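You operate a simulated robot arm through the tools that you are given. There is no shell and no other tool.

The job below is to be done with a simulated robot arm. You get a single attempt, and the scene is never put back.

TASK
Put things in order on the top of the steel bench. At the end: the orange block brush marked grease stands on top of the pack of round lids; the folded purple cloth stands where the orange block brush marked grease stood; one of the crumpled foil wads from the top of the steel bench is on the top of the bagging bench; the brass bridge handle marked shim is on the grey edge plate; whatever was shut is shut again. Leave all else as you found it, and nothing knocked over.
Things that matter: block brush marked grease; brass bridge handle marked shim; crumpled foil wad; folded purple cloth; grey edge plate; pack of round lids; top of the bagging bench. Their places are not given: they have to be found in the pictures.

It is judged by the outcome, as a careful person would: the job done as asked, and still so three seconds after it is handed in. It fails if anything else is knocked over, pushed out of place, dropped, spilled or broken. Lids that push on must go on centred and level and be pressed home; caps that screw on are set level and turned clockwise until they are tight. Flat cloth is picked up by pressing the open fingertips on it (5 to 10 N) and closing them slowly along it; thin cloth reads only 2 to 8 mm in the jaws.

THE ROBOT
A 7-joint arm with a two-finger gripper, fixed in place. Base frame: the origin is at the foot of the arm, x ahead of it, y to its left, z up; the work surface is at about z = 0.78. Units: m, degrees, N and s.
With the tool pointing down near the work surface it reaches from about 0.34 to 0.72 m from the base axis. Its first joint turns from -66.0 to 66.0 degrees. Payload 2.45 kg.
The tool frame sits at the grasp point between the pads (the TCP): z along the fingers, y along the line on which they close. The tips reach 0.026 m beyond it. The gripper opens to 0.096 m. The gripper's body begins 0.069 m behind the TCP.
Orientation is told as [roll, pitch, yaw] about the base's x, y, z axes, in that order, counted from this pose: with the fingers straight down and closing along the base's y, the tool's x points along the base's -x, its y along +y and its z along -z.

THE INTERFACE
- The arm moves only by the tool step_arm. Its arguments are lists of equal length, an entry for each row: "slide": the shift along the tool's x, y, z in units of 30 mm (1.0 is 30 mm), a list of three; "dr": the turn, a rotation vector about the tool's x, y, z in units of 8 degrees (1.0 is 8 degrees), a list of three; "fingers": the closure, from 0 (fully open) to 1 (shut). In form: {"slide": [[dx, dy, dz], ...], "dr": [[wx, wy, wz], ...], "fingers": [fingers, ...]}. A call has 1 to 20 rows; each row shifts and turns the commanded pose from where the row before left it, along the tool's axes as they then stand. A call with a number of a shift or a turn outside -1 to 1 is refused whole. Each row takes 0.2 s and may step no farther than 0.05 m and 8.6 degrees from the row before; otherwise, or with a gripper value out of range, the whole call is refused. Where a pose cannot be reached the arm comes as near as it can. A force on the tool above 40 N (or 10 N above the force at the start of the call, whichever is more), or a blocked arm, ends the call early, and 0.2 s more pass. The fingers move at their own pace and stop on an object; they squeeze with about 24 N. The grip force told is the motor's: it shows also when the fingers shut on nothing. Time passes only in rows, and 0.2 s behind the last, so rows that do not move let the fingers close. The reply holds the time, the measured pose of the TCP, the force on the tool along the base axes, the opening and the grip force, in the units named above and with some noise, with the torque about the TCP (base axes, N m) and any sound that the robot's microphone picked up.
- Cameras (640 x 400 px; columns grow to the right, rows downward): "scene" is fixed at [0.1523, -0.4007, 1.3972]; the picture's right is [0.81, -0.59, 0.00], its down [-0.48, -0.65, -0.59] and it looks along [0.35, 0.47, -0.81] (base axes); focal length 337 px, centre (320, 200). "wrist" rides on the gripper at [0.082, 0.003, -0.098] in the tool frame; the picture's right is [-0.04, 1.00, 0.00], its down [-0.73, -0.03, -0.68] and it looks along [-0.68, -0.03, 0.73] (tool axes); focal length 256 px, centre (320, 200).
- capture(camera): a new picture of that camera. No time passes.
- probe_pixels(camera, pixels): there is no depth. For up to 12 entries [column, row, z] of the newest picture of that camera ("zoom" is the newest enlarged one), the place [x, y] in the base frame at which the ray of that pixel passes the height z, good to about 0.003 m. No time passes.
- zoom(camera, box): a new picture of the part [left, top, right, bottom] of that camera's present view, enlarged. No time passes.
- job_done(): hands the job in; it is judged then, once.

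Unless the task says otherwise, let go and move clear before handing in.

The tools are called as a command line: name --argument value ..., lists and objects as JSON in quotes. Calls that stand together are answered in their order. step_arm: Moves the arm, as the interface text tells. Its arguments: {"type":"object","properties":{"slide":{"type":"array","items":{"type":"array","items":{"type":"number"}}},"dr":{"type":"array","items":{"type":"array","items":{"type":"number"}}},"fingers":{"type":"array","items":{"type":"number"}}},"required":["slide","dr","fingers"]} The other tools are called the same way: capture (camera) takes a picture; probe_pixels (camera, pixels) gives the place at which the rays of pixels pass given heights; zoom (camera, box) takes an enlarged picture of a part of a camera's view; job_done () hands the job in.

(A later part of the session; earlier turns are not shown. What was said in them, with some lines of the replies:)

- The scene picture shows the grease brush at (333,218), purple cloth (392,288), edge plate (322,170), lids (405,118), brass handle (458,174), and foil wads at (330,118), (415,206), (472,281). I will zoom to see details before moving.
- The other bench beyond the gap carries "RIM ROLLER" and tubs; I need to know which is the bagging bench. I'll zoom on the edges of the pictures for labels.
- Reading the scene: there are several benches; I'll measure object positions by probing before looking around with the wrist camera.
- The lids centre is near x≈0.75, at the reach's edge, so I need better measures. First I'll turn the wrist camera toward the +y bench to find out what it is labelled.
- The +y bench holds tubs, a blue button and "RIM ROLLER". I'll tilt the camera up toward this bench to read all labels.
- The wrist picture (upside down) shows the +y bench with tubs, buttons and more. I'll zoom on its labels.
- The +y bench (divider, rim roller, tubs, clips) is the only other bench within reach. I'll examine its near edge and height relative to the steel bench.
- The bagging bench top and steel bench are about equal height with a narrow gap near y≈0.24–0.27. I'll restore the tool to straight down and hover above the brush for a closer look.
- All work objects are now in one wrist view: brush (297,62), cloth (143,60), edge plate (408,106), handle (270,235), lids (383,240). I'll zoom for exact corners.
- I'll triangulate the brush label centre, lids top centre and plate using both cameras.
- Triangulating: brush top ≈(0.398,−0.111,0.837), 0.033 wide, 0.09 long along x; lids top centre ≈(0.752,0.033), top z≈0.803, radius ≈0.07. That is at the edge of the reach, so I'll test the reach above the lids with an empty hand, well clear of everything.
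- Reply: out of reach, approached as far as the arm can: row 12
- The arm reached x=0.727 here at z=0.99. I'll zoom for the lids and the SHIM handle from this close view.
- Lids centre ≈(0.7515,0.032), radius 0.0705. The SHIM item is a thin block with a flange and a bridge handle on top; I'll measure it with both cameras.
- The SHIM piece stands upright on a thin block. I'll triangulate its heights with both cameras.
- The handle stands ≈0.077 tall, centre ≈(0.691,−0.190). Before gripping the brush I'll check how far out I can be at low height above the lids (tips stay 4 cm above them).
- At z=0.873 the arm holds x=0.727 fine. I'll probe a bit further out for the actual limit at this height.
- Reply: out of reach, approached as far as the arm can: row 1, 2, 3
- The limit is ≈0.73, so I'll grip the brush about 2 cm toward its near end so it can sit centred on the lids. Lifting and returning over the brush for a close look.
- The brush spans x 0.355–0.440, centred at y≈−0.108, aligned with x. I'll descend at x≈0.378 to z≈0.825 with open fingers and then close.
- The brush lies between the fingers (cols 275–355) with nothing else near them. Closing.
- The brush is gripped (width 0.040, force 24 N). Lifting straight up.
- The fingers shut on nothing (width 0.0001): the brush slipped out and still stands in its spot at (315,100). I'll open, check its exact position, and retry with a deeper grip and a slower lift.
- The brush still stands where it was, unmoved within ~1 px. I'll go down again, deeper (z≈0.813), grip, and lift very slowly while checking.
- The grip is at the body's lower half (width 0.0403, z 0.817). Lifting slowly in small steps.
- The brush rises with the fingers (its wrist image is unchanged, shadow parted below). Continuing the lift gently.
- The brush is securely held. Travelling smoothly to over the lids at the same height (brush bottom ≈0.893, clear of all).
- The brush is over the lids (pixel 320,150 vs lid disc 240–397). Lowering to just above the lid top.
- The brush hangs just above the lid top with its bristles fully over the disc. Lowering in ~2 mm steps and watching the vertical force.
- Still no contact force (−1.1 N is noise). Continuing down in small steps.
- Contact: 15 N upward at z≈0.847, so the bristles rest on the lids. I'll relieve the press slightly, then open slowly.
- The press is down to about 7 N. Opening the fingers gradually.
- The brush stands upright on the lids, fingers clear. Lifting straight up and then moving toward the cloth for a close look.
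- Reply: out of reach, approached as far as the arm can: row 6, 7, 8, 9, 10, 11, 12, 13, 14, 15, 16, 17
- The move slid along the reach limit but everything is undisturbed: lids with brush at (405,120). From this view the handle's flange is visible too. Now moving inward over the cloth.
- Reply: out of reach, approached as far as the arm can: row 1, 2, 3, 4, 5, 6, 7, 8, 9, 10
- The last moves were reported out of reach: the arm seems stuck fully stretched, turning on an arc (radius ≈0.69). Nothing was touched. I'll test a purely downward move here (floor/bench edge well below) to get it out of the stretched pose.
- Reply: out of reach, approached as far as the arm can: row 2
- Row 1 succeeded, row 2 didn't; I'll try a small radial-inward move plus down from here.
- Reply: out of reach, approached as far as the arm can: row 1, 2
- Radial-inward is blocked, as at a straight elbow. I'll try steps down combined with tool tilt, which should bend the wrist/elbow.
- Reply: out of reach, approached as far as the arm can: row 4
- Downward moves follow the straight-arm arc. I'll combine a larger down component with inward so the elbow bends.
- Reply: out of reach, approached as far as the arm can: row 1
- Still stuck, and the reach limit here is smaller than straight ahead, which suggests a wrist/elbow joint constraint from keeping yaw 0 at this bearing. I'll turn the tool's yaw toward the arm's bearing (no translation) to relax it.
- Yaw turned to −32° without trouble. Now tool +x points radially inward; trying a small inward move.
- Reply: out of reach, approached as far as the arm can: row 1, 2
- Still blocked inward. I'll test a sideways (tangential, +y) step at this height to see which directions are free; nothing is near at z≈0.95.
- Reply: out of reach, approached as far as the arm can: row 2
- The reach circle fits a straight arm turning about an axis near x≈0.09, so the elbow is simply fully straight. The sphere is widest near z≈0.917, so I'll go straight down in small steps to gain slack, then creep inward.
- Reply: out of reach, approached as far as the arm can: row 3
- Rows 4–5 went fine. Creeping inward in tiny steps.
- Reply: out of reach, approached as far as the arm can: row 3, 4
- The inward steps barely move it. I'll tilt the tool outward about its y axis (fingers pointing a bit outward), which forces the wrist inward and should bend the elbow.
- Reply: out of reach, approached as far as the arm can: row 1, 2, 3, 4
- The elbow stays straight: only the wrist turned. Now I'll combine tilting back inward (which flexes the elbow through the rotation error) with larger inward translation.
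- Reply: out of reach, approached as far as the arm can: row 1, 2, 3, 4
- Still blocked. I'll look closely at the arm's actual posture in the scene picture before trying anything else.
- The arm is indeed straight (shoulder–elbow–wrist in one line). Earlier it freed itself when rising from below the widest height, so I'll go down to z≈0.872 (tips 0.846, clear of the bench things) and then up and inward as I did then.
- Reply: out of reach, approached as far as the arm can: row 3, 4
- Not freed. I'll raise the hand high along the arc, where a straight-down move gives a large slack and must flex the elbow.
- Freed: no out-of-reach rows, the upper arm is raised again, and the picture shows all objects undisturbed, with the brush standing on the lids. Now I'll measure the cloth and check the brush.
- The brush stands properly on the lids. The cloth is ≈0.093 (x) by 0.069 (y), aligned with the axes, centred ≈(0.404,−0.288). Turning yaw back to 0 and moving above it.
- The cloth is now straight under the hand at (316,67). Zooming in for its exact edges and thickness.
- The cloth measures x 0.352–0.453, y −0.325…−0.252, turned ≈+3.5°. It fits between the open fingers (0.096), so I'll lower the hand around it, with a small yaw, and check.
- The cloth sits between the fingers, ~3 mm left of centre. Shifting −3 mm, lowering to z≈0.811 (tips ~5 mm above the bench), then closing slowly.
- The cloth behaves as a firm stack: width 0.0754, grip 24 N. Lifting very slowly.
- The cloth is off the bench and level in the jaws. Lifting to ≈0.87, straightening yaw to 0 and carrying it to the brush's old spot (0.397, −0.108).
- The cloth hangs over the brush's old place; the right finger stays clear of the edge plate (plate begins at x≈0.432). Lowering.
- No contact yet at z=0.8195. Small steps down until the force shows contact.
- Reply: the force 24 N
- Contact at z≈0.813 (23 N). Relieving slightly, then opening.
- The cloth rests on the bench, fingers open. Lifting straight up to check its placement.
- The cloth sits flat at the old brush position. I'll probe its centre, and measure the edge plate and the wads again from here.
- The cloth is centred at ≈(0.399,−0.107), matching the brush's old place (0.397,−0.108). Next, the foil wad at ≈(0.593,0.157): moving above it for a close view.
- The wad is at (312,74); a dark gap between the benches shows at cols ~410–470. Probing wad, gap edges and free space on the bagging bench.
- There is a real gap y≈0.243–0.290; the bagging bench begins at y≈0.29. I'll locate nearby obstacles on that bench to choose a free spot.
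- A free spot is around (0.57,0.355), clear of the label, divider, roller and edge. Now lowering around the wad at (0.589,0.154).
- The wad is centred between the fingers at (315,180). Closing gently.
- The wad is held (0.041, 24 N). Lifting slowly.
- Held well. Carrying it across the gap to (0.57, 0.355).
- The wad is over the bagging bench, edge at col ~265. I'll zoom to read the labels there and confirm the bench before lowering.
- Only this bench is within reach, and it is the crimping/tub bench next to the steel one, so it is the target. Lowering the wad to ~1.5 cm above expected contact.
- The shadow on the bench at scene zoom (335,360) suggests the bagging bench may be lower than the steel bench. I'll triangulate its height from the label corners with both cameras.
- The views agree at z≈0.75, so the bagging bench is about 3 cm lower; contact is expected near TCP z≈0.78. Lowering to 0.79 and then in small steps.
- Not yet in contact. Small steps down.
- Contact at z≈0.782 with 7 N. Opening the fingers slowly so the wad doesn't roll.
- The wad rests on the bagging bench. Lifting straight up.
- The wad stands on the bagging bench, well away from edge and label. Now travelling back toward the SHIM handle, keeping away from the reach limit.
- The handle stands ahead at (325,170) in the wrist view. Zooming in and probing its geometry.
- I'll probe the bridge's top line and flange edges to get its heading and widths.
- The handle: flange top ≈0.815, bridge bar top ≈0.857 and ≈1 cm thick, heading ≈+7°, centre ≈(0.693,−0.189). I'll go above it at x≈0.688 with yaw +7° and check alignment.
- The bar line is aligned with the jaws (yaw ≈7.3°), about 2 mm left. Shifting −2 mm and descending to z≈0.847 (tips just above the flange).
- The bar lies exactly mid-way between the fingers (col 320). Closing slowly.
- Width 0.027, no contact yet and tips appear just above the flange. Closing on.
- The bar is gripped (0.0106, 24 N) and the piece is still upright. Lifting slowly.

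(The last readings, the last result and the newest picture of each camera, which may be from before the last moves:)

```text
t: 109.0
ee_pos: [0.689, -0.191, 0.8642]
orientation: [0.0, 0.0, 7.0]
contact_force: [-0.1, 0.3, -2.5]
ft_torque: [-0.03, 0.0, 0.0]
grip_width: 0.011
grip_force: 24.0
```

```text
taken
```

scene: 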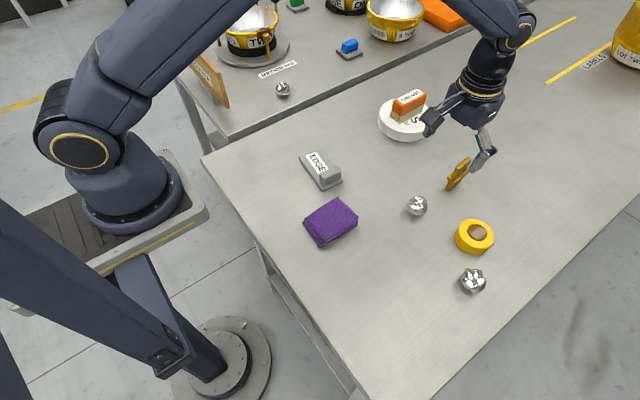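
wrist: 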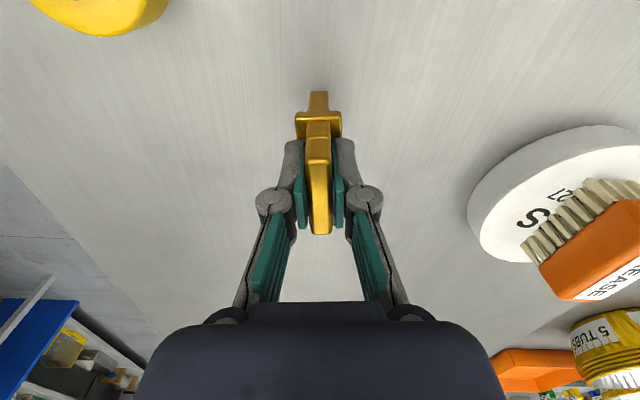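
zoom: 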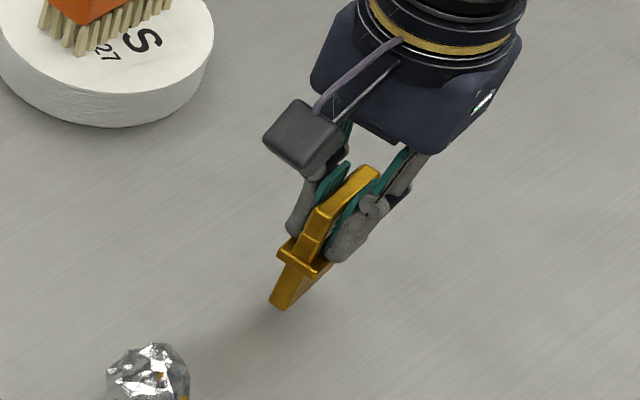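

Lifted cleanly (about 2.5 N weight), upright. Continuing the lift to ≈0.93.

step_arm --slide '[[0, 0, -0.1], [0, 0, -0.2], [0, 0, -0.25], [0, 0, -0.3], [0, 0, -0.3], [0, 0, -0.3], [0, 0, -0.25], [0, 0, -0.2], [0, 0, -0.15], [0, 0, -0.1], [0, 0, 0]]' --dr '[[0, 0, 0], [0, 0, 0], [0, 0, 0], [0, 0, 0], [0, 0, 0], [0, 0, 0], [0, 0, 0], [0, 0, 0], [0, 0, 0], [0, 0, 0], [0, 0, 0]]' --fingers '[1, 1, 1, 1, 1, 1, 1, 1, 1, 1, 1]'

step_arm --slide '[[0.126, 0.174, 0], [0.252, 0.348, 0], [0.377, 0.522, 0], [0.503, 0.696, 0], [0.503, 0.696, 0], [0.503, 0.696, 0], [0.503, 0.696, 0], [0.503, 0.696, 0], [0.503, 0.696, 0], [0.503, 0.696, 0], [0.503, 0.696, 0], [0.503, 0.696, 0], [0.377, 0.522, 0], [0.315, 0.435, 0], [0.189, 0.261, 0], [0.126, 0.174, 0], [0, 0, 0]]' --dr '[[0, 0, 0], [0, 0, 0], [0, 0, 0], [0, 0, 0], [0, 0, 0], [0, 0, 0], [0, 0, 0], [0, 0, 0], [0, 0, 0], [0, 0, 0], [0, 0, 0], [0, 0, 0], [0, 0, 0], [0, 0, 0], [0, 0, 0], [0, 0, 0], [0, 0, 0]]' --fingers '[1, 1, 1, 1, 1, 1, 1, 1, 1, 1, 1, 1, 1, 1, 1, 1, 1]'

capture --camera "wrist"

capture --camera "scene"

```text
t: 111.4
ee_pos: [0.6886, -0.1908, 0.9301]
orientation: [-0.1, 0.1, 7.0]
contact_force: [-0.5, 0.7, -3.3]
ft_torque: [0.03, 0.0, 0.0]
grip_width: 0.0108
grip_force: 23.8
```

```text
t: 115.0
ee_pos: [0.4685, 0.0467, 0.9313]
orientation: [0.0, 0.0, 7.0]
contact_force: [-0.4, 0.5, -3.1]
ft_torque: [-0.01, 0.05, 0.02]
grip_width: 0.0108
grip_force: 24.4
```

```text
taken
```

wrist: 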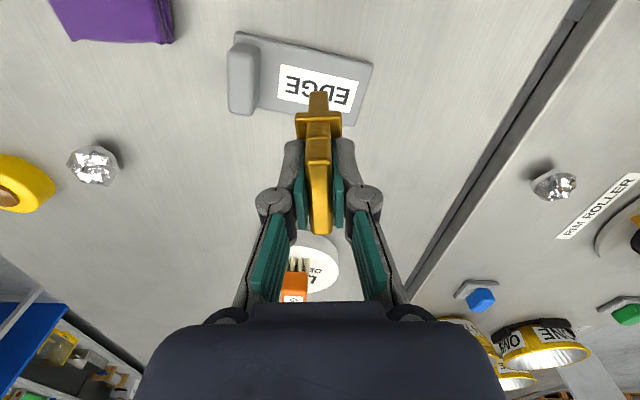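

```text
taken
```

scene: 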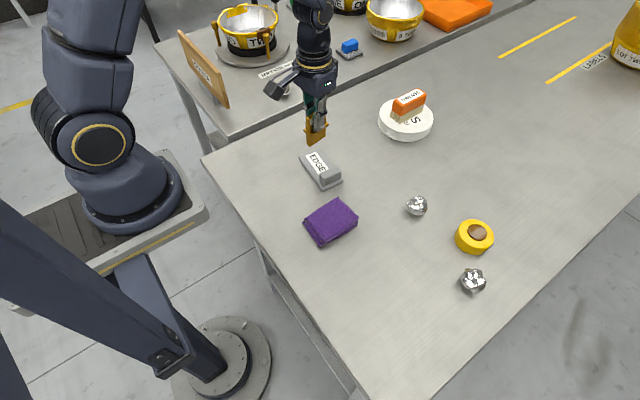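

The piece hangs upright in the jaws over the plate area. I'll measure the plate precisely from here.

zoom --camera "wrist" --box '[210, 20, 390, 140]'

probe_pixels --camera "wrist" --pixels '[[236, 33, 0.787], [372, 63, 0.787], [348, 125, 0.787], [229, 108, 0.787], [259, 42, 0.787], [255, 112, 0.787]]'

zoom --camera "scene" --box '[285, 110, 365, 200]'

```text
3.33 times, centred on (300, 80) of wrist
```

zoom: 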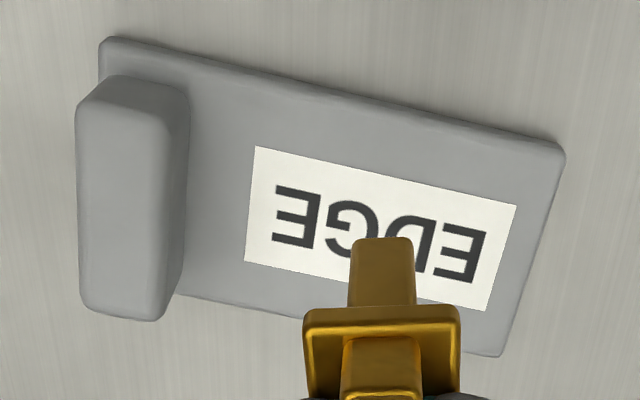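

```text
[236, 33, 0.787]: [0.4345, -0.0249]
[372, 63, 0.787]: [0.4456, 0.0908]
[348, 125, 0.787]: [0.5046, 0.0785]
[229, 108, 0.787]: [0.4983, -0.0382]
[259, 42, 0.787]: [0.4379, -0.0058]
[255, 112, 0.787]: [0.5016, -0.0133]
```

```text
4.44 times, centred on (325, 155) of scene
```

zoom: 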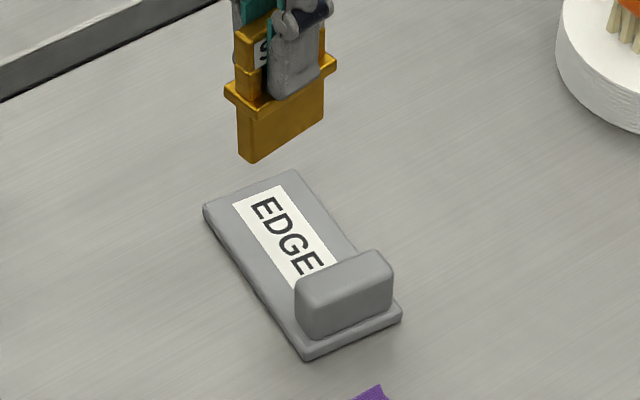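

Refining the plate's corner and label coordinates.

probe_pixels --camera "wrist" --pixels '[[234.6, 32, 0.787], [372.9, 64.4, 0.787], [354, 126.5, 0.787], [281.1, 63.8, 0.79], [358.8, 82.1, 0.79], [350.1, 113, 0.79], [277.2, 98.6, 0.79], [261, 48.5, 0.79], [258, 108.5, 0.79], [316.8, 89.4, 0.79]]'

probe_pixels --camera "scene" --pixels '[[298.6, 156.9, 0.787], [317.2, 148.5, 0.787], [342.3, 180.7, 0.787], [321.4, 190, 0.787], [305.4, 155.7, 0.79], [315, 151.8, 0.79]]'

```text
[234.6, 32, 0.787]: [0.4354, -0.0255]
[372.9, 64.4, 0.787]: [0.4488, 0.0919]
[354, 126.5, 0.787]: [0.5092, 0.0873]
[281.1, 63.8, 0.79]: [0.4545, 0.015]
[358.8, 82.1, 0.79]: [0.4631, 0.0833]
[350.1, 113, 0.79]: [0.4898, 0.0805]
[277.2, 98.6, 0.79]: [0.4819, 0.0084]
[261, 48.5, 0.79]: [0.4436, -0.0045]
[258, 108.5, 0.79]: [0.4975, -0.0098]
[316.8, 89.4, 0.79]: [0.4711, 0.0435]
```

```text
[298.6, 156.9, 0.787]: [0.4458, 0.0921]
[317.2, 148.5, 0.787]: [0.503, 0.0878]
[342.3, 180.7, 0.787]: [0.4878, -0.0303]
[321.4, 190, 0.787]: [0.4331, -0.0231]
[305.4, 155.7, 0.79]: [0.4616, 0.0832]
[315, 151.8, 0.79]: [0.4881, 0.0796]
```

The plate's free flat runs from y≈−0.006 to 0.090 around x≈0.474, long axis ≈83.5°. I'll turn the piece +76.5° in the air so it lies along the plate.

step_arm --slide '[[0, 0, 0], [0, 0, 0], [0, 0, 0], [0, 0, 0], [0, 0, 0], [0, 0, 0], [0, 0, 0], [0, 0, 0], [0, 0, 0], [0, 0, 0], [0, 0, 0], [0, 0, 0]]' --dr '[[0, 0, -0.5], [0, 0, -0.8], [0, 0, -0.96], [0, 0, -0.96], [0, 0, -0.96], [0, 0, -0.96], [0, 0, -0.96], [0, 0, -0.96], [0, 0, -0.96], [0, 0, -0.96], [0, 0, -0.58], [0, 0, 0]]' --fingers '[1, 1, 1, 1, 1, 1, 1, 1, 1, 1, 1, 1]'

capture --camera "wrist"

capture --camera "scene"

```text
t: 117.6
ee_pos: [0.4682, 0.0455, 0.9292]
orientation: [0.1, 0.0, 83.6]
contact_force: [-0.7, 0.1, -3.4]
ft_torque: [0.02, 0.01, -0.01]
grip_width: 0.0107
grip_force: 23.9
```

```text
taken
```

wrist: 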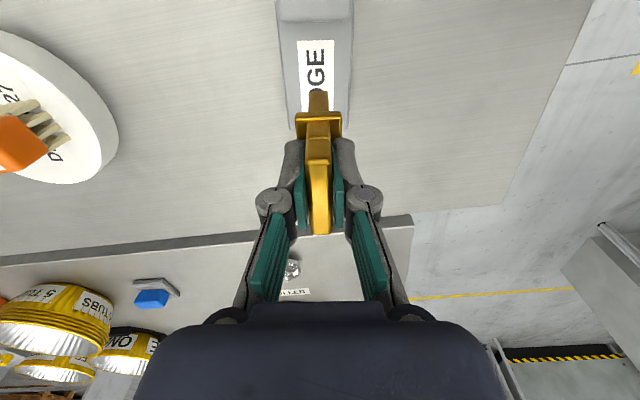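

```text
taken
```

scene: 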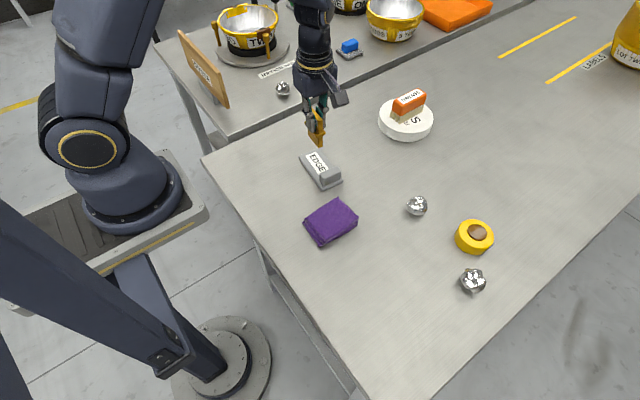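

The piece is now along the plate. Zooming to check the lateral centring on the plate.

zoom --camera "wrist" --box '[250, 0, 390, 140]'

zoom --camera "scene" --box '[280, 90, 370, 200]'

```text
2.86 times, centred on (320, 70) of wrist
```

zoom: 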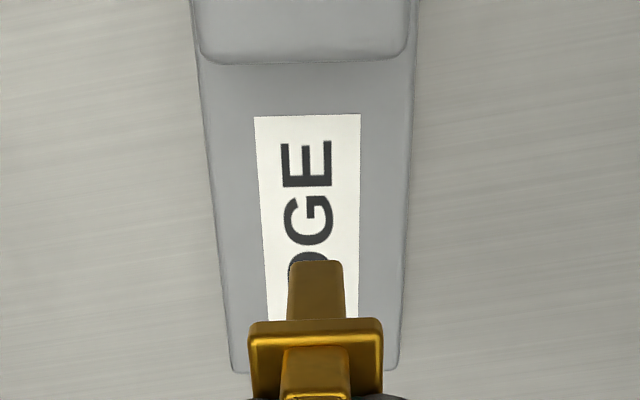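

```text
3.64 times, centred on (325, 145) of scene
```

zoom: 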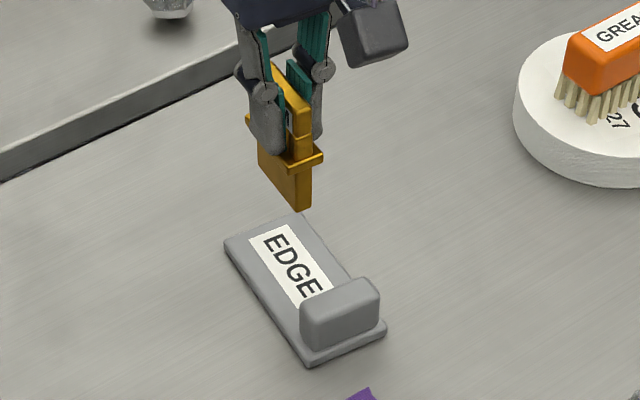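

Yaw matches the plate; laterally I need ~4 mm toward +x and ~7 mm along −y. Adjusting and lowering to ~1.5 cm above contact.

step_arm --slide '[[0.12, -0.08, 0], [0.113, -0.08, 0.1], [0, 0, 0.25], [0, 0, 0.35], [0, 0, 0.35], [0, 0, 0.3], [0, 0, 0.2], [0, 0, 0.15], [0, 0, 0]]' --dr '[[0, 0, 0], [0, 0, 0], [0, 0, 0], [0, 0, 0], [0, 0, 0], [0, 0, 0], [0, 0, 0], [0, 0, 0], [0, 0, 0]]' --fingers '[1, 1, 1, 1, 1, 1, 1, 1, 1]'

capture --camera "wrist"

zoom --camera "scene" --box '[280, 100, 370, 200]'

```text
t: 119.6
ee_pos: [0.4752, 0.0387, 0.8785]
orientation: [0.0, 0.0, 83.6]
contact_force: [-0.2, -0.5, -3.7]
ft_torque: [0.0, 0.03, -0.05]
grip_width: 0.0108
grip_force: 23.7
```

```text
taken
```

wrist: 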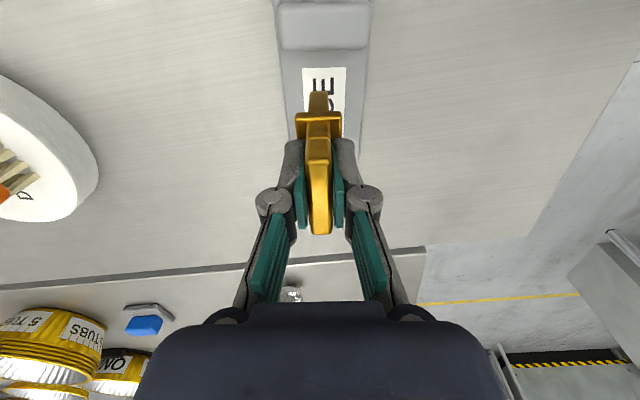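

```text
4.00 times, centred on (325, 150) of scene
```

zoom: 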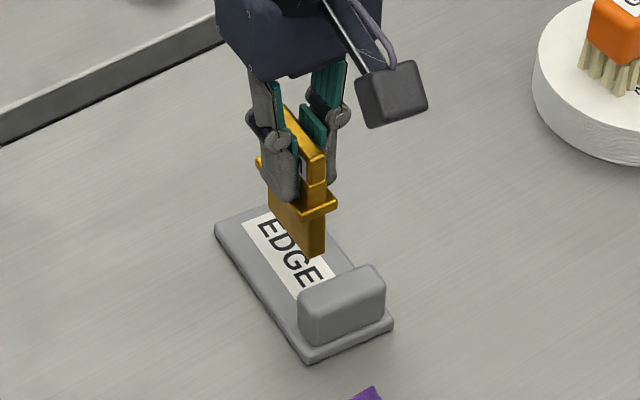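

Checking lateral centring again close up.

zoom --camera "wrist" --box '[250, 0, 390, 140]'

probe_pixels --camera "wrist" --pixels '[[281, 60, 0.787], [369, 60, 0.787], [288, 105, 0.787], [363, 105, 0.787]]'

```text
2.86 times, centred on (320, 70) of wrist
```

zoom: 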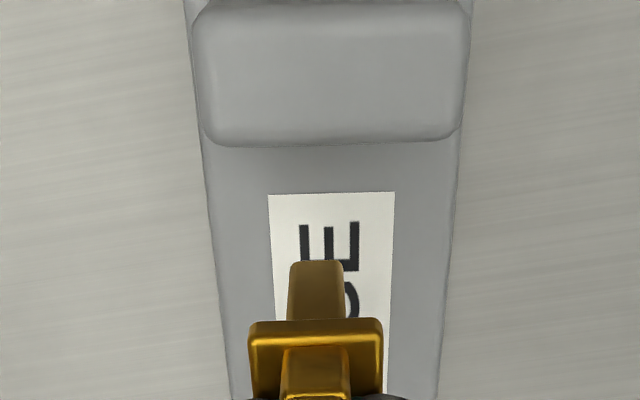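

```text
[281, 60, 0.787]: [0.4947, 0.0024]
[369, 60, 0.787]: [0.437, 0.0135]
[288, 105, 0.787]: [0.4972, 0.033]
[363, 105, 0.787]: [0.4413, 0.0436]
```

The plate centre lies ≈3.5 mm to the right of the piece (zoom col 333 vs 320). Correcting by that and lowering in small steps toward contact.

step_arm --slide '[[0, 0.12, 0], [0, 0, 0.15], [0, 0, 0.15], [0, 0, 0.1], [0, 0, 0]]' --dr '[[0, 0, 0], [0, 0, 0], [0, 0, 0], [0, 0, 0], [0, 0, 0]]' --fingers '[1, 1, 1, 1, 1]'

zoom --camera "wrist" --box '[250, 0, 390, 140]'

zoom --camera "scene" --box '[280, 100, 370, 200]'

```text
t: 120.8
ee_pos: [0.4703, 0.04, 0.8662]
orientation: [0.0, 0.0, 83.5]
contact_force: [0.5, 0.3, -2.7]
ft_torque: [-0.01, 0.02, -0.01]
grip_width: 0.011
grip_force: 24.1
```

```text
2.86 times, centred on (320, 70) of wrist
```

zoom: 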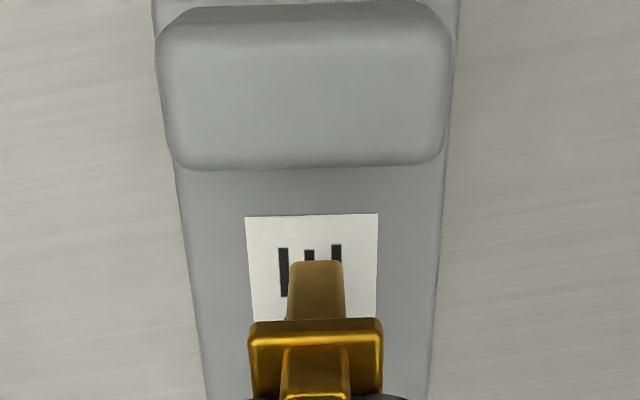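

```text
4.00 times, centred on (325, 150) of scene
```

zoom: 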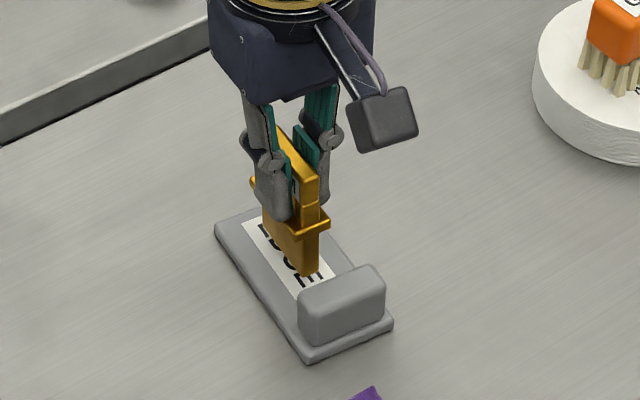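

Centred now (plate 193–435, piece ≈317). Lowering in ~2 mm steps until contact.

step_arm --slide '[[0, 0, 0.08], [0, 0, 0.06]]' --dr '[[0, 0, 0], [0, 0, 0]]' --fingers '[1, 1]'

```text
t: 121.4
ee_pos: [0.4698, 0.0401, 0.8629]
orientation: [0.0, -0.1, 83.5]
contact_force: [0.7, 0.4, -4.2]
ft_torque: [-0.04, -0.02, 0.0]
grip_width: 0.0107
grip_force: 24.0
```

step_arm --slide '[[0, 0, 0.06], [0, 0, 0.04]]' --dr '[[0, 0, 0], [0, 0, 0]]' --fingers '[1, 1]'

```text
t: 122.0
ee_pos: [0.4686, 0.0399, 0.8605]
orientation: [0.1, 0.0, 83.5]
contact_force: [0.6, 0.1, -3.2]
ft_torque: [-0.03, 0.03, 0.05]
grip_width: 0.0106
grip_force: 23.9
```

step_arm --slide '[[0, 0, 0.04], [0, 0, 0.04]]' --dr '[[0, 0, 0], [0, 0, 0]]' --fingers '[1, 1]'

```text
t: 122.6
ee_pos: [0.47, 0.0394, 0.8583]
orientation: [-0.2, -0.1, 83.6]
contact_force: [-2.6, -4.0, 32.8]
ft_torque: [-0.02, 0.16, 0.02]
grip_width: 0.0111
grip_force: 23.9
```

Contact: 33 N at z≈0.858. Relieving the press before letting go.

step_arm --slide '[[0, 0, -0.06], [0, 0, 0]]' --dr '[[0, 0, 0], [0, 0, 0]]' --fingers '[1, 1]'

zoom --camera "scene" --box '[280, 100, 370, 200]'

capture --camera "wrist"

```text
t: 123.2
ee_pos: [0.4687, 0.0398, 0.8593]
orientation: [0.0, 0.0, 83.6]
contact_force: [2.9, -1.0, 8.0]
ft_torque: [-0.03, -0.27, 0.0]
grip_width: 0.0108
grip_force: 23.8
```

```text
4.00 times, centred on (325, 150) of scene
```

zoom: 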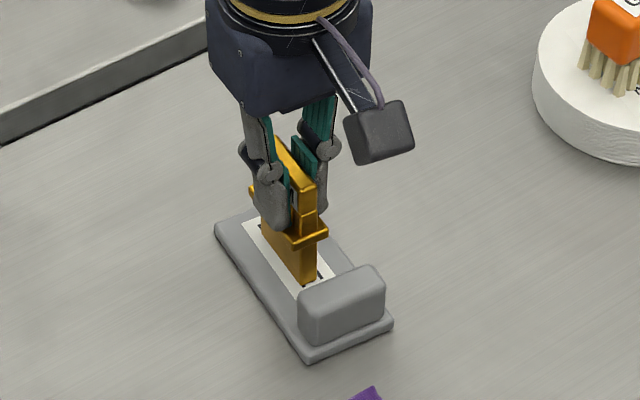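

```text
taken
```

wrist: 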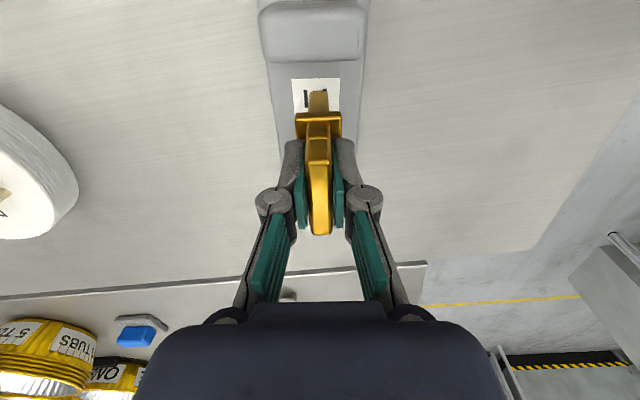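

The piece rests on the plate (≈8 N press). Relieving a touch more and opening very gradually.

step_arm --slide '[[0, 0, -0.015], [0, 0, 0], [0, 0, 0], [0, 0, 0], [0, 0, 0], [0, 0, 0], [0, 0, 0]]' --dr '[[0, 0, 0], [0, 0, 0], [0, 0, 0], [0, 0, 0], [0, 0, 0], [0, 0, 0], [0, 0, 0]]' --fingers '[1, 0.88, 0.865, 0.84, 0.8, 0.75, 0.7]'

zoom --camera "scene" --box '[280, 100, 370, 200]'

capture --camera "wrist"

```text
t: 124.8
ee_pos: [0.4685, 0.0381, 0.8598]
orientation: [0.0, 0.0, 83.5]
contact_force: [-0.3, 0.0, -0.8]
ft_torque: [0.03, -0.01, -0.03]
grip_width: 0.0289
grip_force: 0.1
```

```text
4.00 times, centred on (325, 150) of scene
```

zoom: 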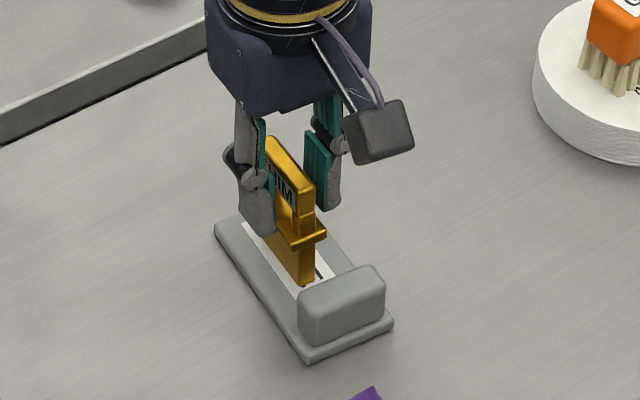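

```text
taken
```

wrist: 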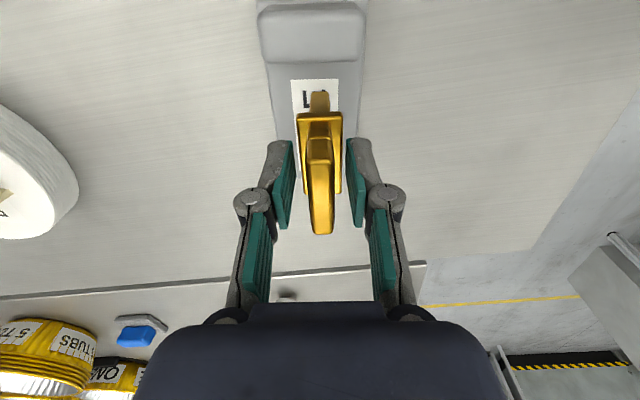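

The piece stands free and upright on the plate. Opening further and lifting straight up.

step_arm --slide '[[0, 0, 0], [0, 0, 0], [0, 0, 0], [0, 0, -0.3], [0, 0, -0.6], [0, 0, -1], [0, 0, -1], [0, 0, -1], [0, 0, -1], [0, 0, 0]]' --dr '[[0, 0, 0], [0, 0, 0], [0, 0, 0], [0, 0, 0], [0, 0, 0], [0, 0, 0], [0, 0, 0], [0, 0, 0], [0, 0, 0], [0, 0, 0]]' --fingers '[0.5, 0.3, 0.2, 0.2, 0.2, 0.2, 0.2, 0.2, 0.2, 0.2]'

capture --camera "scene"

capture --camera "wrist"

```text
t: 127.0
ee_pos: [0.4703, 0.0403, 1.0048]
orientation: [0.0, 0.1, 83.6]
contact_force: [-0.5, -0.1, -0.6]
ft_torque: [-0.02, 0.0, 0.01]
grip_width: 0.0767
grip_force: 0.1
```

```text
taken
```

scene: 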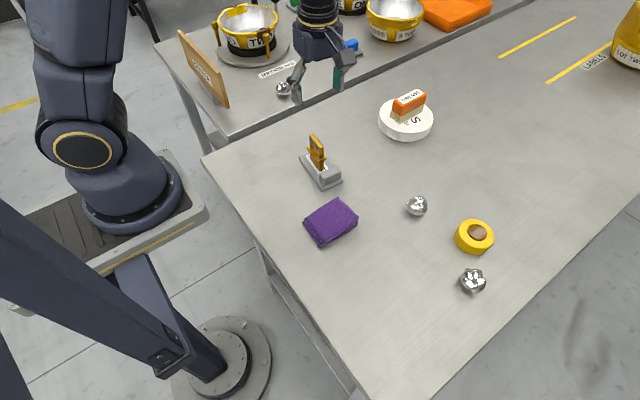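

```text
taken
```

wrist: 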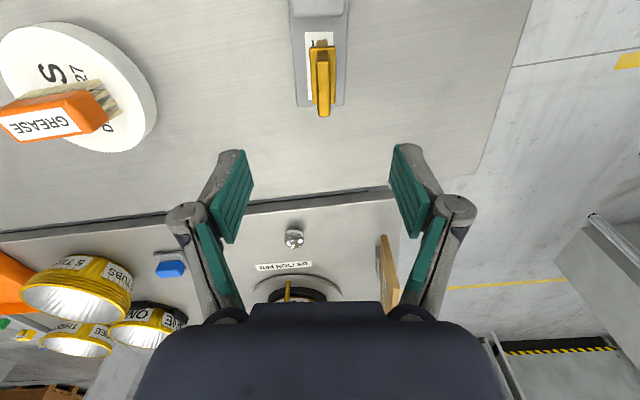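

Everything appears in place. I'll zoom for a last check of the plate, cloth, brush and wad.

zoom --camera "scene" --box '[285, 110, 365, 250]'

zoom --camera "scene" --box '[350, 70, 470, 150]'

zoom --camera "scene" --box '[150, 0, 370, 140]'

zoom --camera "wrist" --box '[250, 0, 390, 130]'

```text
2.86 times, centred on (325, 180) of scene
```

zoom: 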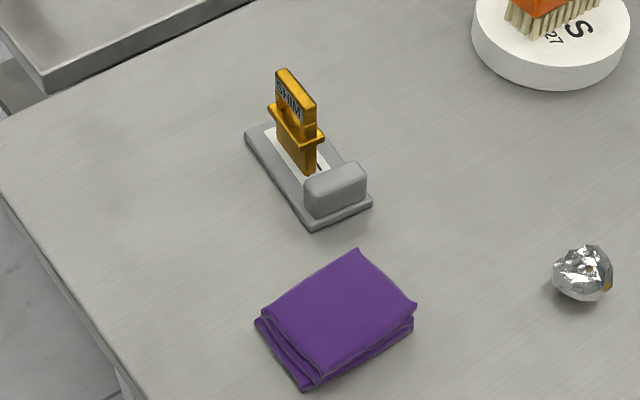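

```text
5.00 times, centred on (410, 110) of scene
```

zoom: 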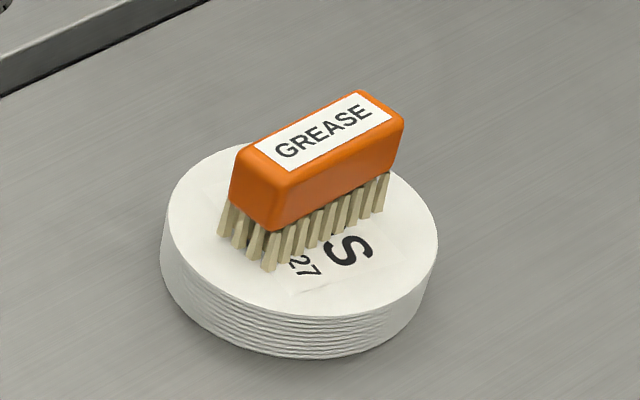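

```text
2.86 times, centred on (260, 70) of scene
```

zoom: 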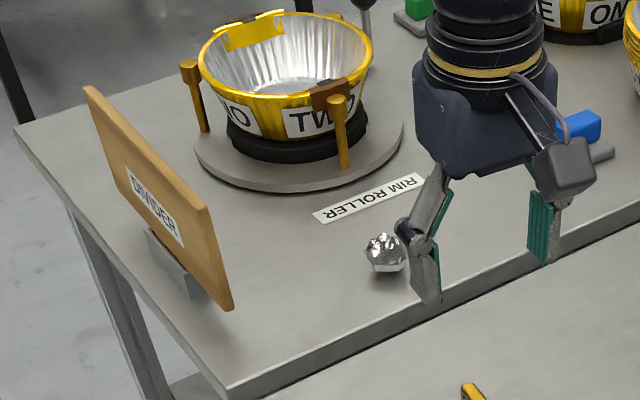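

```text
3.08 times, centred on (320, 65) of wrist
```

zoom: 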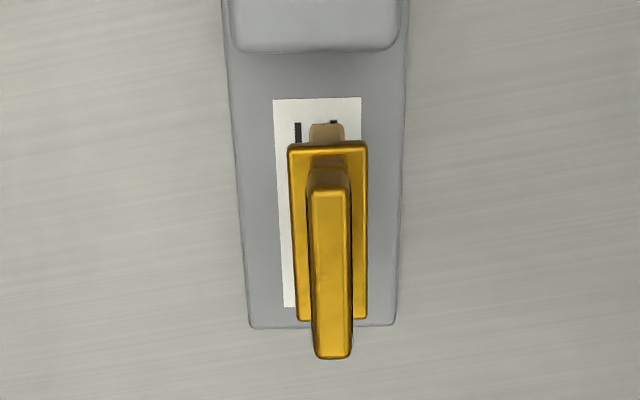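

All checks pass. The brush stands upright on the lids, the cloth lies on the brush's old spot, the wad sits on the bagging bench, and the SHIM handle stands on the edge plate. Nothing was opened, the hand is empty and clear, so I'm handing the job in.

job_done

```text
The job is handed in.
```

I finished all four moves and handed the job in; the last pictures show everything standing where it was asked for.

- **Grease brush:** it stands upright on the pack of round lids, within about a centimetre of centre.
- **Purple cloth:** it lies at about (0.399, −0.107), where the brush stood at (0.397, −0.108).
- **Foil wad:** the one nearest the gap is now on the neighbouring bench at about (0.57, 0.36), more than 5 cm in from its edge.
- **SHIM handle:** it stands upright on the flat part of the grey edge plate, along the plate's length.

I found no label naming the bagging bench. I took it to be the bench across the gap, with the rim roller and tubs, because it was the only other bench in reach.

Two things went wrong on the way, without visible harm:

- **Brush slip:** the brush slipped out of the fingers on the first lift. It stayed standing in place, and a deeper, slower grip held.
- **Arm stuck:** after I set the brush down, the arm got stuck fully stretched for about 20 seconds. I freed it by raising the hand, and it touched nothing.

Nothing I handled was shut, so there was nothing to close.
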